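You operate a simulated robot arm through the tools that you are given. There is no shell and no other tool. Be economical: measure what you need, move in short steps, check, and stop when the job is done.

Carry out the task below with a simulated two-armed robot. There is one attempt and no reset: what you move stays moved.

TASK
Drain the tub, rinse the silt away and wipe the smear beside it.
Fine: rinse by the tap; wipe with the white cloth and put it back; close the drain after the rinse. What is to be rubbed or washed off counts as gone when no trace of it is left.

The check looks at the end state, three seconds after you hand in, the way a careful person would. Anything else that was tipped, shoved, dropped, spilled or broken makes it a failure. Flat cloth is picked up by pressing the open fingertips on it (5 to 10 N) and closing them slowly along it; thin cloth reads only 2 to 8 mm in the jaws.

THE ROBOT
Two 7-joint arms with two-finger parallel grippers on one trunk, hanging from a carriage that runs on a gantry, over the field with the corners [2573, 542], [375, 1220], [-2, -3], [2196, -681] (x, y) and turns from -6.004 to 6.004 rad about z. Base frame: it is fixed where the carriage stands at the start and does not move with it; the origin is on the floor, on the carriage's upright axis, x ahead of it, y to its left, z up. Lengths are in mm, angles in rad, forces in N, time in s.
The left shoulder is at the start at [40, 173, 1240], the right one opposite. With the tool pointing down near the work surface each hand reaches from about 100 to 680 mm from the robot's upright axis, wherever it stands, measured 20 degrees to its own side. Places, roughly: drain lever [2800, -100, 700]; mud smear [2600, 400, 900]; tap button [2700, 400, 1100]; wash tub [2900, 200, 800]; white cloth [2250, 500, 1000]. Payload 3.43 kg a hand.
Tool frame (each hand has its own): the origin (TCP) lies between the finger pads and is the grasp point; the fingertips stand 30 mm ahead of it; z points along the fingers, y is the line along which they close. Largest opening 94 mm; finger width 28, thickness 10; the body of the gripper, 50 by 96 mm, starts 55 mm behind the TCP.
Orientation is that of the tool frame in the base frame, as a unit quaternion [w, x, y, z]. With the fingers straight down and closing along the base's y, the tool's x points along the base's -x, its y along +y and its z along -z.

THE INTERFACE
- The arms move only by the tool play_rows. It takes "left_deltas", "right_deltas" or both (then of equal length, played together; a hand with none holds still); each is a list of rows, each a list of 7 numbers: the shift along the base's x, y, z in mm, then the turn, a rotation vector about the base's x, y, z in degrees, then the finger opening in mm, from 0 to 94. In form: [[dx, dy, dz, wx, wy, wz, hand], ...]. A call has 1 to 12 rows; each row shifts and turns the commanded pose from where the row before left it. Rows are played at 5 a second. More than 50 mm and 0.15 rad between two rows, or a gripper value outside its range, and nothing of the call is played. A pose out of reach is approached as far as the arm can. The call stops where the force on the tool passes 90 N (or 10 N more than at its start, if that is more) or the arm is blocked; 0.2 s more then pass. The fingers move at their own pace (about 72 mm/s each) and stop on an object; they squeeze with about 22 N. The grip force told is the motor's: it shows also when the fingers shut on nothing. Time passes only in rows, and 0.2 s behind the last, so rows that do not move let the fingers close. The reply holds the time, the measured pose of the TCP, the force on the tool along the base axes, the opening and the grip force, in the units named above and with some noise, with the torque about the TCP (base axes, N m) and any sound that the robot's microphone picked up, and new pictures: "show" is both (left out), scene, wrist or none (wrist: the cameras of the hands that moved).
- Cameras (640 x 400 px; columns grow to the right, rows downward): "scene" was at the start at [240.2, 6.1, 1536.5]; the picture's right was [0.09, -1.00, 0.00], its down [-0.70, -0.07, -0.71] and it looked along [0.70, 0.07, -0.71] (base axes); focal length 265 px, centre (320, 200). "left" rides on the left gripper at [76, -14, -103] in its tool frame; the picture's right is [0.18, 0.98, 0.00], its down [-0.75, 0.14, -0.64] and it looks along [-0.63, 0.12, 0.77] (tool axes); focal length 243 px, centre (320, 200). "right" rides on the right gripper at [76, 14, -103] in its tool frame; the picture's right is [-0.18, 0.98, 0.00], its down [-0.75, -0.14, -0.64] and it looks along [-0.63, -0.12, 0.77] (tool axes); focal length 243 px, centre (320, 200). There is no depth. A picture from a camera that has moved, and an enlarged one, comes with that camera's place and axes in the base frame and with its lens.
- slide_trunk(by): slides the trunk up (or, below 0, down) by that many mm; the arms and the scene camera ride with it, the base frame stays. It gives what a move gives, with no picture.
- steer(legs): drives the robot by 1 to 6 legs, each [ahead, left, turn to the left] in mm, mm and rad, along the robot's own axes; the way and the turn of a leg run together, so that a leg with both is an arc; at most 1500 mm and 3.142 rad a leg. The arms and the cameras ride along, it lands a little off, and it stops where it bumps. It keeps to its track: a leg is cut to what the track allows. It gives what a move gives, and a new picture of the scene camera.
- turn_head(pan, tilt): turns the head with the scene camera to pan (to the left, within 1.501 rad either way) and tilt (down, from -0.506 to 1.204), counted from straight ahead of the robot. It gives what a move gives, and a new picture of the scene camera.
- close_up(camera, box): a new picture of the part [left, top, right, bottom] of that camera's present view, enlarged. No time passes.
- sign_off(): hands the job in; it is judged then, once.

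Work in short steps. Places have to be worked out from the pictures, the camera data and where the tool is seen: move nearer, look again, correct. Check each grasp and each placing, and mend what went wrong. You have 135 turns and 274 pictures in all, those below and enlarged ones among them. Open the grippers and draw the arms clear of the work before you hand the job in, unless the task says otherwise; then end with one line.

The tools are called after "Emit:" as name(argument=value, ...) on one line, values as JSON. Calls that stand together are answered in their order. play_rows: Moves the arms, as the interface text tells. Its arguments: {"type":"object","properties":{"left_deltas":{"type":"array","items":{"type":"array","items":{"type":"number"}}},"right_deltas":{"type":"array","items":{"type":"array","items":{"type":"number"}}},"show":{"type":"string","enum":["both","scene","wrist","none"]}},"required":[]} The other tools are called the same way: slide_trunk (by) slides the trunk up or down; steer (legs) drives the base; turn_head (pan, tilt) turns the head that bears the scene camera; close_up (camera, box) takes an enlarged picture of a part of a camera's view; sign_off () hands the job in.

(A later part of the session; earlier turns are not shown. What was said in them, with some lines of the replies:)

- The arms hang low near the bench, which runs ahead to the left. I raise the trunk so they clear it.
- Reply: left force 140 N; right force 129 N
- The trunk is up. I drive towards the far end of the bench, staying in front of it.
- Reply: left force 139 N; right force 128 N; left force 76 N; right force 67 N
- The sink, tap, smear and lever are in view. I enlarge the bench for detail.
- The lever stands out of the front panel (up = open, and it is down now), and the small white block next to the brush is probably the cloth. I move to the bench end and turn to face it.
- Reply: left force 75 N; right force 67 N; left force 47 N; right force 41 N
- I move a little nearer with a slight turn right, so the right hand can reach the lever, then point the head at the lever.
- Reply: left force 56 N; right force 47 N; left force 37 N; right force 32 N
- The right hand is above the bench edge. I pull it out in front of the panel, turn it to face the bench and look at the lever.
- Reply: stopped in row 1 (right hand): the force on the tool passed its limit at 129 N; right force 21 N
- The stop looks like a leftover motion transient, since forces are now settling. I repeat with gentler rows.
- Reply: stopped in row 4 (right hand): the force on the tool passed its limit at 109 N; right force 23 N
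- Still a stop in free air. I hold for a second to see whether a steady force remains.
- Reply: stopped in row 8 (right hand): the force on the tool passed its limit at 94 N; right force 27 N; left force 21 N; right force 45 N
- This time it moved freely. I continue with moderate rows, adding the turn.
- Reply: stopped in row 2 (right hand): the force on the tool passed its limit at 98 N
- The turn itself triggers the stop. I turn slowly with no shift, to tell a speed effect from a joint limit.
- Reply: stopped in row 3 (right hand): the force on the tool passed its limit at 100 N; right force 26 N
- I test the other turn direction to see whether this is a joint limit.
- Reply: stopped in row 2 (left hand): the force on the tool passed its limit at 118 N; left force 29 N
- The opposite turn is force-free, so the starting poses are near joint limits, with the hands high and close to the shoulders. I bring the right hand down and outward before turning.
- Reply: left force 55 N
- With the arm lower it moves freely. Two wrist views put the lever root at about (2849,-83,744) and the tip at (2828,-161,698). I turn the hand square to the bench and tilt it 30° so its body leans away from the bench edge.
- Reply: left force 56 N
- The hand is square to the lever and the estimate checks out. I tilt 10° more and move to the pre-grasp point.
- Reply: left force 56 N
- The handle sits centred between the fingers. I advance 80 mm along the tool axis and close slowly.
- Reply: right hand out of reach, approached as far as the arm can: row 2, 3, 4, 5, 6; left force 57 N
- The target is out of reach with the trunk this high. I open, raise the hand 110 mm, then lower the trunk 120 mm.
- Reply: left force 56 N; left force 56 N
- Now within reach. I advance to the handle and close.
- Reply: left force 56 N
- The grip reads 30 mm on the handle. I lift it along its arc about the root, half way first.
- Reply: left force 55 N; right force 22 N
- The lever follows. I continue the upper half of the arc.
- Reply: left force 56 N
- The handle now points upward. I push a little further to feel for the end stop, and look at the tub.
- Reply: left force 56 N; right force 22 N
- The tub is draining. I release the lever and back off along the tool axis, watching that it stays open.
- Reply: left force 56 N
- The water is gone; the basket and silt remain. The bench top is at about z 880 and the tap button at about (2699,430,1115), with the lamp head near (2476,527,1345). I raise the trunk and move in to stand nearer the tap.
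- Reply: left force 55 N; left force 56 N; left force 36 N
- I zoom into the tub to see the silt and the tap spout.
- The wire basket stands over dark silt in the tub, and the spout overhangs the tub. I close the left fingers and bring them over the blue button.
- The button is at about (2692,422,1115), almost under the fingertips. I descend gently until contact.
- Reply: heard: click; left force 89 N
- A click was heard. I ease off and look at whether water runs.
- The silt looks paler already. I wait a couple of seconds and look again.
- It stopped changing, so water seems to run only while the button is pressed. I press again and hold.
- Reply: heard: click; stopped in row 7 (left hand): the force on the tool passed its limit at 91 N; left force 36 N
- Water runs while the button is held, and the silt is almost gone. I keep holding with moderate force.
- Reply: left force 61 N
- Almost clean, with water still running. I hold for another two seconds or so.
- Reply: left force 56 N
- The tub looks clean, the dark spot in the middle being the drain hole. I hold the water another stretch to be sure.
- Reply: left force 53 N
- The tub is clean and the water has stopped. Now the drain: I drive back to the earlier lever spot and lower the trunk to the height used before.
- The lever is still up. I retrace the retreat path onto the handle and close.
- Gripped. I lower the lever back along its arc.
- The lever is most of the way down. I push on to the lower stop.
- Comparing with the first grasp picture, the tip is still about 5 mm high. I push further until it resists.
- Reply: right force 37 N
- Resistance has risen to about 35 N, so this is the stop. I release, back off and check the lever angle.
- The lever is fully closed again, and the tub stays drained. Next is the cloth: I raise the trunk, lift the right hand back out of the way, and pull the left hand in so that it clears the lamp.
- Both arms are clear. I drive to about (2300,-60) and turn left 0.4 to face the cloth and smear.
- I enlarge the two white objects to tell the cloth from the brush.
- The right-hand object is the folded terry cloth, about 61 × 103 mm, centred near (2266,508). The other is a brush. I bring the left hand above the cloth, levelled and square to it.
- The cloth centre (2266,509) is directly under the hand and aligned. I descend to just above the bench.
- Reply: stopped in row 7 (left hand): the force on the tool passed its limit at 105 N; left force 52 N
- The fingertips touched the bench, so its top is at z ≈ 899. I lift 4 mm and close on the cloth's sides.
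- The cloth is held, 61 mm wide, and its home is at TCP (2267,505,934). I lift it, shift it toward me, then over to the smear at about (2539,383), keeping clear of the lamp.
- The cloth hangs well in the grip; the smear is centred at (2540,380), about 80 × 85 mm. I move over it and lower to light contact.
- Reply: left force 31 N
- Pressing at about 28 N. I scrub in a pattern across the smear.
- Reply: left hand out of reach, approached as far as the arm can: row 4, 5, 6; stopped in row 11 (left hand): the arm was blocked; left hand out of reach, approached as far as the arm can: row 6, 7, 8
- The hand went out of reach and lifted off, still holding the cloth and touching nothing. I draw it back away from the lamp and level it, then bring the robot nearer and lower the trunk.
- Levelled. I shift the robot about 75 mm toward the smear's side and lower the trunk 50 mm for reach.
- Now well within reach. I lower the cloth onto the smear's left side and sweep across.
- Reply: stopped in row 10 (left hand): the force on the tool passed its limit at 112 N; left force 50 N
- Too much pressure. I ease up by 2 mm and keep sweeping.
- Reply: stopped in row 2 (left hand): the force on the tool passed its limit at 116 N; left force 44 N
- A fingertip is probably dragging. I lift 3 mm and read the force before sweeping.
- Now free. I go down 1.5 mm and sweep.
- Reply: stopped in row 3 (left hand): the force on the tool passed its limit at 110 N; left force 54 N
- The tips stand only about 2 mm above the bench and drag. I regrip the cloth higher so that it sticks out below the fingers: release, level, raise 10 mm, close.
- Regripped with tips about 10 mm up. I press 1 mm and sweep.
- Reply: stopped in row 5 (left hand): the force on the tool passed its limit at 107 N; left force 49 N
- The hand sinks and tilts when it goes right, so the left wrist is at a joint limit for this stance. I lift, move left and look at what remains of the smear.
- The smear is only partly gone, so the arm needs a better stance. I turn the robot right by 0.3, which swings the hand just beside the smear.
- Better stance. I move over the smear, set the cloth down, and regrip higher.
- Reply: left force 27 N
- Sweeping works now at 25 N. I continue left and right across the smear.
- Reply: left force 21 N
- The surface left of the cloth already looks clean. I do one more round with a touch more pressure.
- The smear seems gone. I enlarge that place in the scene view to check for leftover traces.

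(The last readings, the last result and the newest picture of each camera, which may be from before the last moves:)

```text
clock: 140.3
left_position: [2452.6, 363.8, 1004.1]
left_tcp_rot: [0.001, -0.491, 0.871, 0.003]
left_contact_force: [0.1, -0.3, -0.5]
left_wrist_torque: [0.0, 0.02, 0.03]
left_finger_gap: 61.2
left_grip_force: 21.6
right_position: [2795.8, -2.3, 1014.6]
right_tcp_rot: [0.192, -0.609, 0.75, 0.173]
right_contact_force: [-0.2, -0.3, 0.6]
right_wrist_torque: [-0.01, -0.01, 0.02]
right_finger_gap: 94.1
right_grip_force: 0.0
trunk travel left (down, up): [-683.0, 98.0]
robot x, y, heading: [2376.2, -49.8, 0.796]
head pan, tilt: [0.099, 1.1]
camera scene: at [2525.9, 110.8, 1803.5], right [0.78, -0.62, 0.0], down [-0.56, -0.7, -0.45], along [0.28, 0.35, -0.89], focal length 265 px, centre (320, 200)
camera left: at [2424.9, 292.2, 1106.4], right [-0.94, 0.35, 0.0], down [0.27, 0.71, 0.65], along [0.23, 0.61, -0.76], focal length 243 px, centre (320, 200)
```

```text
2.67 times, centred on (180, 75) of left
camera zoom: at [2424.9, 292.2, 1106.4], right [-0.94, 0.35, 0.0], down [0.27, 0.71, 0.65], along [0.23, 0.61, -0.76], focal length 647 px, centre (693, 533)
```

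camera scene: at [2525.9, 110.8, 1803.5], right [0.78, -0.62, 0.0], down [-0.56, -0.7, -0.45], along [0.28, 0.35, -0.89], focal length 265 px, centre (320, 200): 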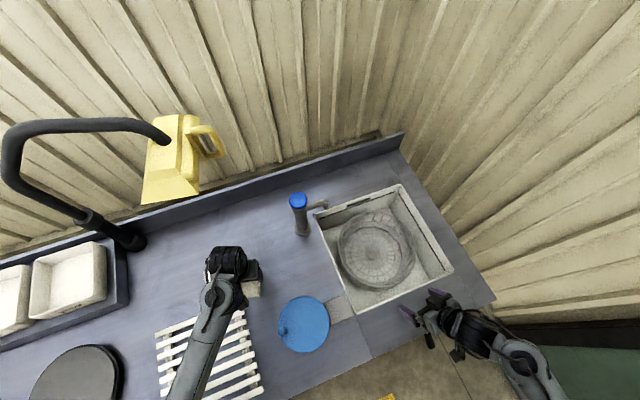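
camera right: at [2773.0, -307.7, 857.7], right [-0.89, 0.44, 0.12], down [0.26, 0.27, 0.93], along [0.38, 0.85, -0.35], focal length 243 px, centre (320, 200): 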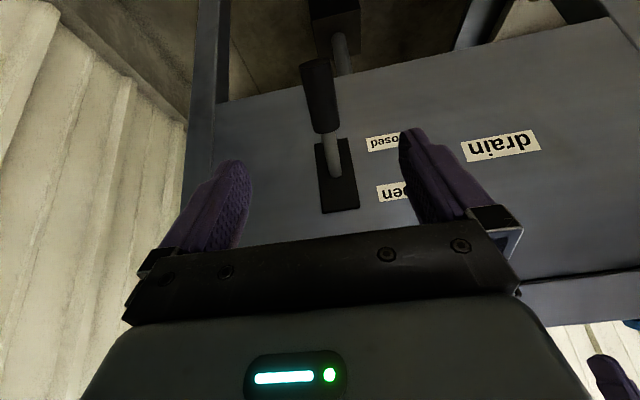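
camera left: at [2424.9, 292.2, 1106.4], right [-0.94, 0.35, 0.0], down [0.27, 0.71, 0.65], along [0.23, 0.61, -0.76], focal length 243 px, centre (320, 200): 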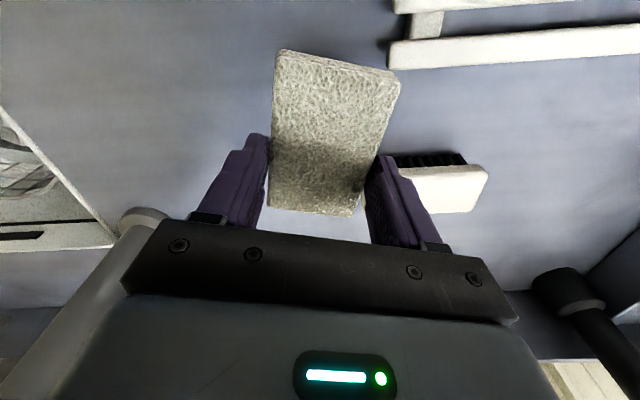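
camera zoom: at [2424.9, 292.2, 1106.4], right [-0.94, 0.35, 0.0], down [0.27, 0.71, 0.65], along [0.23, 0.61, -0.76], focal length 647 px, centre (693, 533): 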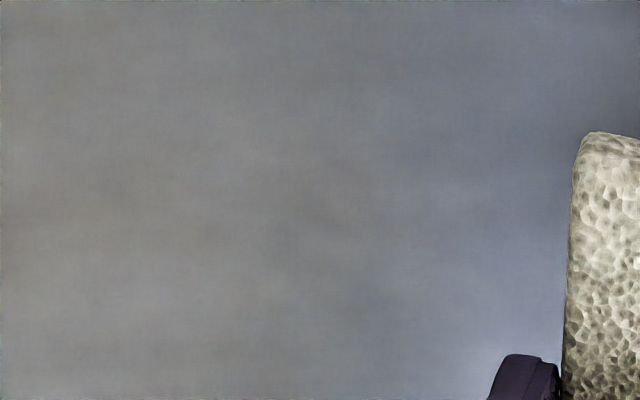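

No trace remains where I can see. Now I return the cloth: turn back and shift to the earlier stance.

Emit:
steer(legs=[[0, 0, 0.3], [-44, 62, 0]])

Emit:
close_up(camera="left", box=[0, 0, 640, 400])

Emit:
close_up(camera="scene", box=[290, 210, 400, 279])

```text
clock: 142.2
left_position: [2257.8, 358.7, 1005.3]
left_tcp_rot: [0.0, -0.61, 0.792, 0.005]
left_contact_force: [-0.8, -0.8, -0.3]
left_wrist_torque: [0.0, 0.06, -0.03]
left_finger_gap: 61.2
left_grip_force: 22.2
right_position: [2689.9, 104.6, 1014.1]
right_tcp_rot: [-0.165, 0.71, -0.656, -0.198]
right_contact_force: [-0.1, 0.0, -0.4]
right_wrist_torque: [0.01, 0.02, -0.01]
right_finger_gap: 93.8
right_grip_force: 0.1
trunk travel left (down, up): [-683.0, 98.0]
robot x, y, heading: [2301.4, -61.6, 1.084]
head pan, tilt: [0.099, 1.1]
camera scene: at [2398.0, 136.4, 1803.4], right [0.93, -0.38, 0.0], down [-0.34, -0.83, -0.45], along [0.17, 0.42, -0.89], focal length 265 px, centre (320, 200)
```

scene: 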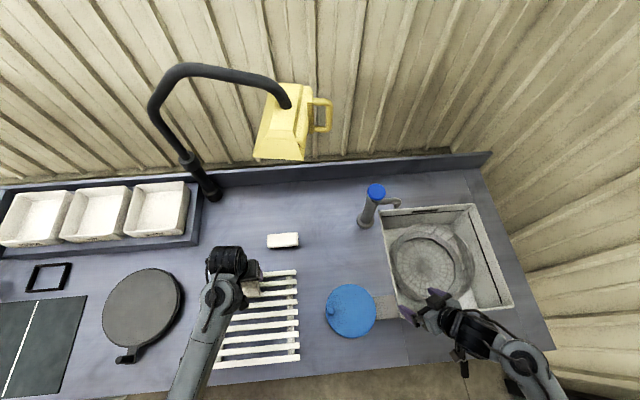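

```text
1.00 times, centred on (320, 200) of left (not enlarged: the box is as wide or as high as the picture)
camera zoom: at [2250.2, 281.9, 1106.3], right [-1.0, 0.07, 0.01], down [0.06, 0.76, 0.65], along [0.04, 0.64, -0.76], focal length 243 px, centre (320, 200)
```

zoom: 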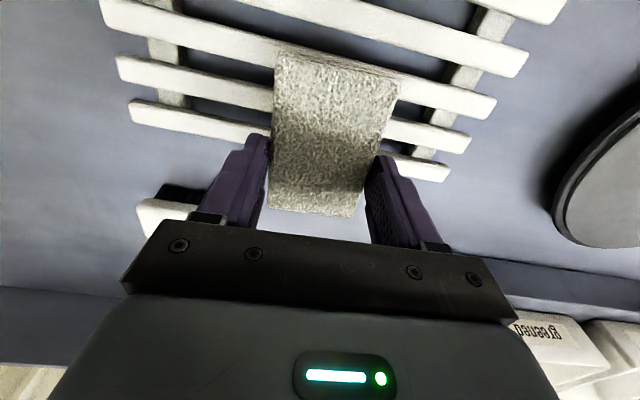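

```text
5.80 times, centred on (345, 244) of scene
camera zoom: at [2398.0, 136.4, 1803.4], right [0.93, -0.38, 0.0], down [-0.34, -0.83, -0.45], along [0.17, 0.42, -0.89], focal length 1534 px, centre (175, -58)
```

zoom: 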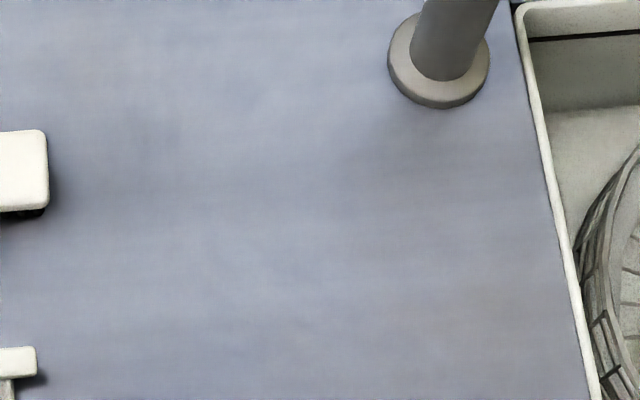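

The bench is clean. I move the cloth over its home at (2267,505) and lower it.

Emit:
play_rows(left_deltas=[[0, 8, 5, 0, 0, 0, 38], [1, 16, 0, 0, 0, 0, 38], [1, 20, 0, 0, 0, -0.5, 38], [1, 22, 0, 0, 0, -0.5, 38], [1, 22, 0, 0, 0, -0.3, 38], [1, 22, 0, 0, 0, 0, 38], [2, 20, -8, 0, 0, 0, 38], [2, 12, -12, 0, 0, 0, 38], [1, 4, -15, 0, 0, 0, 38], [0, 0, -15, 0, 0, 0, 38], [0, 0, -8, 0, 0, 0, 38], [0, 0, -4, 0, 0, 0, 38]], show="wrist")

```text
clock: 144.8
left_position: [2266.8, 503.9, 947.1]
left_tcp_rot: [0.001, -0.601, 0.799, 0.004]
left_contact_force: [0.0, -0.1, 0.1]
left_wrist_torque: [-0.02, 0.03, 0.02]
left_finger_gap: 61.0
left_grip_force: 22.0
right_position: [2690.5, 104.1, 1013.4]
right_tcp_rot: [-0.166, 0.71, -0.655, -0.198]
right_contact_force: [0.0, 1.2, -0.8]
right_wrist_torque: [-0.01, -0.01, -0.04]
right_finger_gap: 94.1
right_grip_force: 0.0
trunk travel left (down, up): [-683.0, 98.0]
robot x, y, heading: [2299.5, -60.2, 1.087]
head pan, tilt: [0.099, 1.1]
camera left: at [2258.8, 428.1, 1049.1], right [-1.0, 0.1, 0.01], down [0.08, 0.76, 0.65], along [0.06, 0.64, -0.76], focal length 243 px, centre (320, 200)
```

left: 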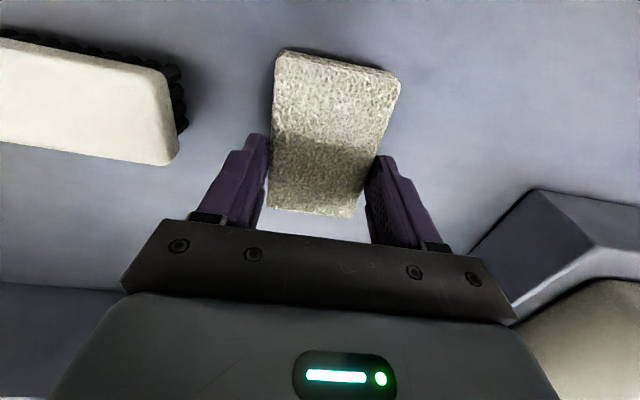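

The cloth is just above its place. I set it down, open gently and rise straight up.

Emit:
play_rows(left_deltas=[[0, 0, -3, 0, 0, 0, 38], [0, 0, -2, 0, 0, 0, 38], [0, 0, 0, 0, 0, 0, 62], [0, 0, 0, 0, 0, 0, 80], [0, 0, 0, 0, 0, 0, 90], [0, 0, 4, 0, 0, 0, 90], [0, 0, 15, 0, 0, 0, 90], [0, -3, 20, 0, 0, 0, 90], [0, -15, 20, 0, 0, 0, 90], [0, -20, 20, 0, 0, 0, 90], [0, -20, 20, 0, 0, 0, 90], [0, -15, 5, 0, 0, 0, 90]], show="wrist")

```text
clock: 147.4
left_position: [2267.0, 430.8, 1045.0]
left_tcp_rot: [0.001, -0.601, 0.799, 0.004]
left_contact_force: [-0.9, -0.7, -0.8]
left_wrist_torque: [-0.02, -0.01, 0.0]
left_finger_gap: 90.1
left_grip_force: 0.0
right_position: [2690.4, 104.6, 1013.5]
right_tcp_rot: [-0.165, 0.71, -0.655, -0.198]
right_contact_force: [-0.1, 0.5, -0.4]
right_wrist_torque: [0.05, 0.02, 0.01]
right_finger_gap: 93.9
right_grip_force: 0.0
trunk travel left (down, up): [-683.0, 98.0]
robot x, y, heading: [2302.3, -60.7, 1.084]
head pan, tilt: [0.099, 1.1]
camera left: at [2258.4, 354.7, 1147.3], right [-1.0, 0.1, 0.01], down [0.08, 0.76, 0.65], along [0.06, 0.64, -0.76], focal length 243 px, centre (320, 200)
```

left: 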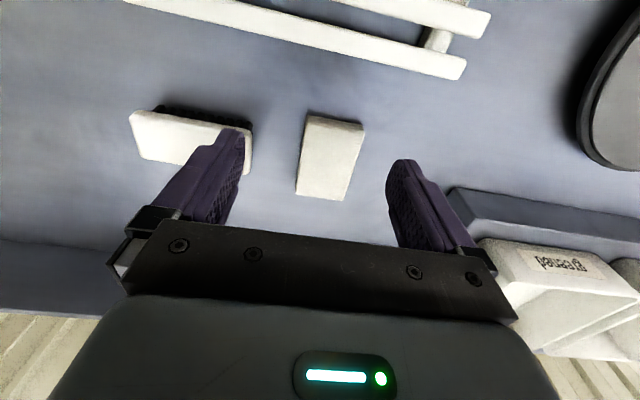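

The cloth is back in place. I raise the trunk and back the robot away from the bench, then do a final look.

Emit:
slide_trunk(by=90)

Emit:
steer(legs=[[-350, 0, 0]])

Emit:
turn_head(pan=-0.3, tilt=0.8)

Emit:
close_up(camera="scene", box=[160, 60, 480, 260])

```text
clock: 148.7
left_position: [2266.7, 431.2, 1134.7]
left_tcp_rot: [0.001, -0.601, 0.799, 0.004]
left_contact_force: [0.3, 0.2, 0.3]
left_wrist_torque: [-0.01, -0.01, -0.01]
left_finger_gap: 90.0
left_grip_force: 0.0
right_position: [2691.3, 104.9, 1104.2]
right_tcp_rot: [-0.165, 0.71, -0.655, -0.199]
right_contact_force: [-0.4, 0.0, 0.4]
right_wrist_torque: [0.0, -0.01, 0.0]
right_finger_gap: 94.0
right_grip_force: 0.0
trunk travel left (down, up): [-773.0, 8.0]
robot x, y, heading: [2298.9, -60.8, 1.083]
head pan, tilt: [0.099, 1.1]
```

```text
clock: 151.0
left_position: [2104.0, 122.9, 1136.9]
left_tcp_rot: [0.0, -0.601, 0.799, 0.004]
left_contact_force: [0.0, 0.4, -0.5]
left_wrist_torque: [0.02, 0.04, 0.02]
left_finger_gap: 90.2
left_grip_force: 0.1
right_position: [2529.4, -204.1, 1104.0]
right_tcp_rot: [-0.165, 0.71, -0.656, -0.198]
right_contact_force: [-0.3, -0.6, -0.6]
right_wrist_torque: [-0.03, -0.03, -0.02]
right_finger_gap: 93.9
right_grip_force: 0.1
trunk travel left (down, up): [-773.0, 8.0]
robot x, y, heading: [2138.7, -366.6, 1.084]
head pan, tilt: [0.099, 1.1]
camera scene: at [2236.0, -171.1, 1893.5], right [0.93, -0.38, 0.0], down [-0.34, -0.83, -0.45], along [0.17, 0.42, -0.89], focal length 265 px, centre (320, 200)
```

scene: 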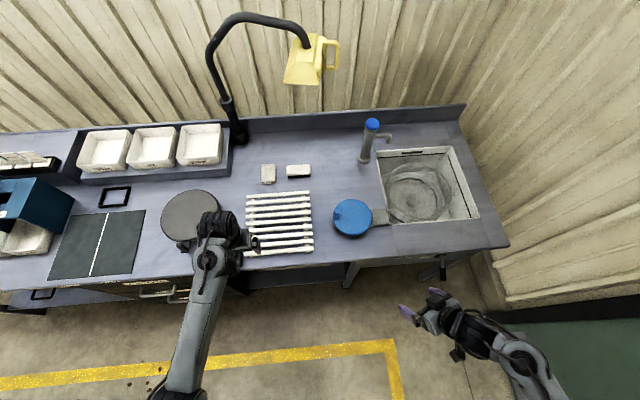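

```text
clock: 151.8
left_position: [2104.6, 124.6, 1135.7]
left_tcp_rot: [0.001, -0.601, 0.8, 0.003]
left_contact_force: [-0.1, -0.3, 0.1]
left_wrist_torque: [0.0, 0.0, -0.03]
left_finger_gap: 89.9
left_grip_force: 0.2
right_position: [2528.7, -202.9, 1105.1]
right_tcp_rot: [-0.165, 0.71, -0.656, -0.199]
right_contact_force: [0.2, 0.7, 0.1]
right_wrist_torque: [0.0, 0.03, 0.01]
right_finger_gap: 94.2
right_grip_force: 0.0
trunk travel left (down, up): [-773.0, 8.0]
robot x, y, heading: [2137.0, -369.2, 1.087]
head pan, tilt: [-0.3, 0.799]
camera scene: at [2269.2, -172.5, 1915.2], right [0.71, -0.71, 0.0], down [-0.51, -0.51, -0.7], along [0.49, 0.49, -0.72], focal length 265 px, centre (320, 200)
```

scene: 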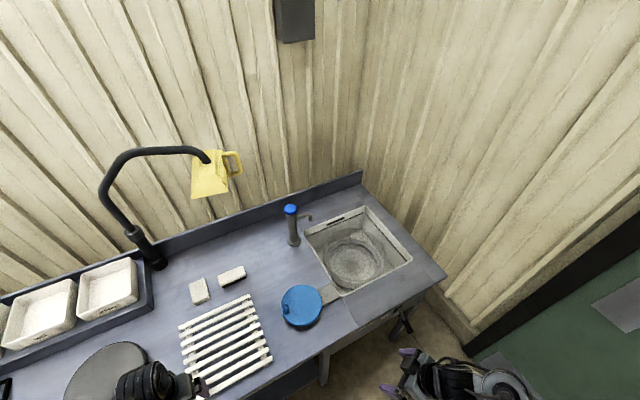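

```text
2.00 times, centred on (320, 160) of scene
camera zoom: at [2269.2, -172.5, 1915.2], right [0.71, -0.71, 0.0], down [-0.51, -0.51, -0.7], along [0.49, 0.49, -0.72], focal length 529 px, centre (320, 280)
```

zoom: 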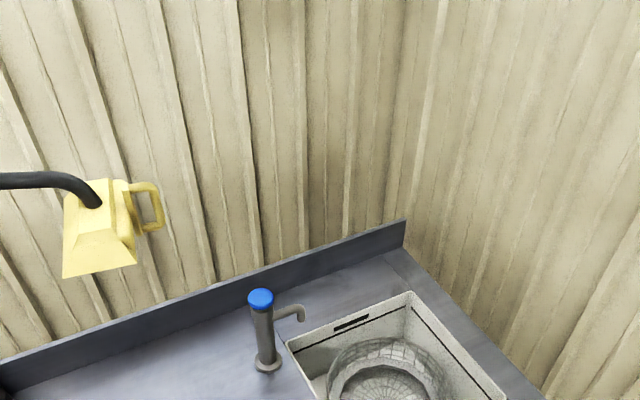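

A last close look at the tub, the former smear area, the disc and the cloth.

Emit:
close_up(camera="scene", box=[170, 200, 330, 300])

Emit:
close_up(camera="scene", box=[280, 195, 440, 345])

```text
4.00 times, centred on (250, 250) of scene
camera zoom: at [2269.2, -172.5, 1915.2], right [0.71, -0.71, 0.0], down [-0.51, -0.51, -0.7], along [0.49, 0.49, -0.72], focal length 1058 px, centre (600, 0)
```

zoom: 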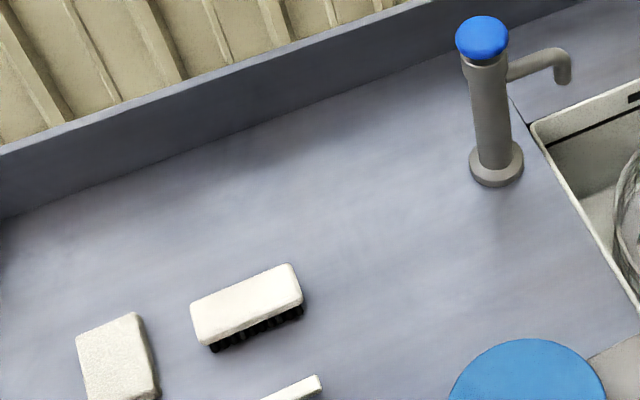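

```text
2.67 times, centred on (360, 270) of scene
camera zoom: at [2269.2, -172.5, 1915.2], right [0.71, -0.71, 0.0], down [-0.51, -0.51, -0.7], along [0.49, 0.49, -0.72], focal length 706 px, centre (213, 13)
```

zoom: 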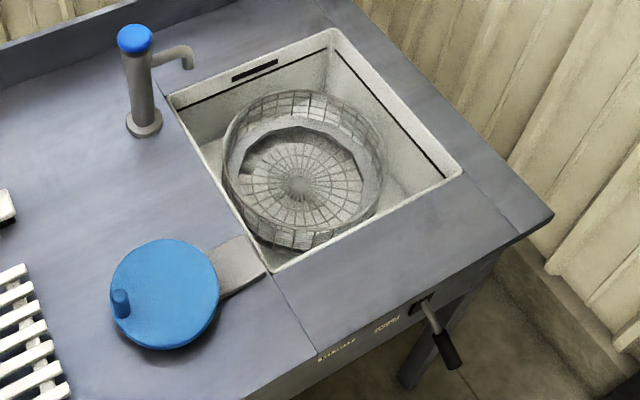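

There is a darker patch at the basket's left edge. I enlarge it to see whether silt remains.

Emit:
close_up(camera="scene", box=[328, 222, 392, 262])

```text
10.00 times, centred on (360, 242) of scene
camera zoom: at [2269.2, -172.5, 1915.2], right [0.71, -0.71, 0.0], down [-0.51, -0.51, -0.7], along [0.49, 0.49, -0.72], focal length 2646 px, centre (-80, -220)
```

zoom: 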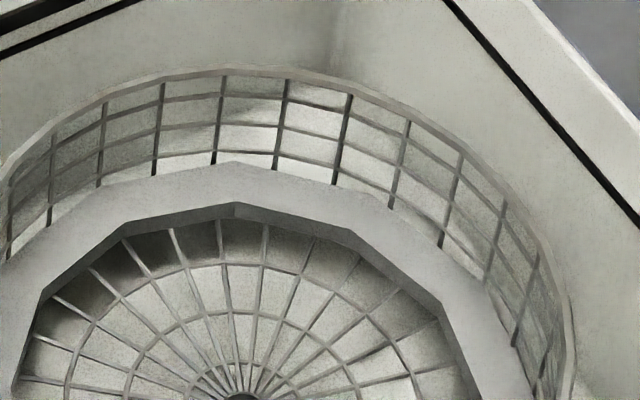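

It is grey shading under the ring rather than brown silt, and the earlier steeper view over the tub showed a clean floor. The lever is closed, the cloth is back and the arms are clear, so I hand in.

Emit:
sign_off()

```text
The job is handed in.
```

The tub is drained and rinsed clean of silt by the tap, the drain is closed again, the smear is wiped off, and the white cloth is back in its place.
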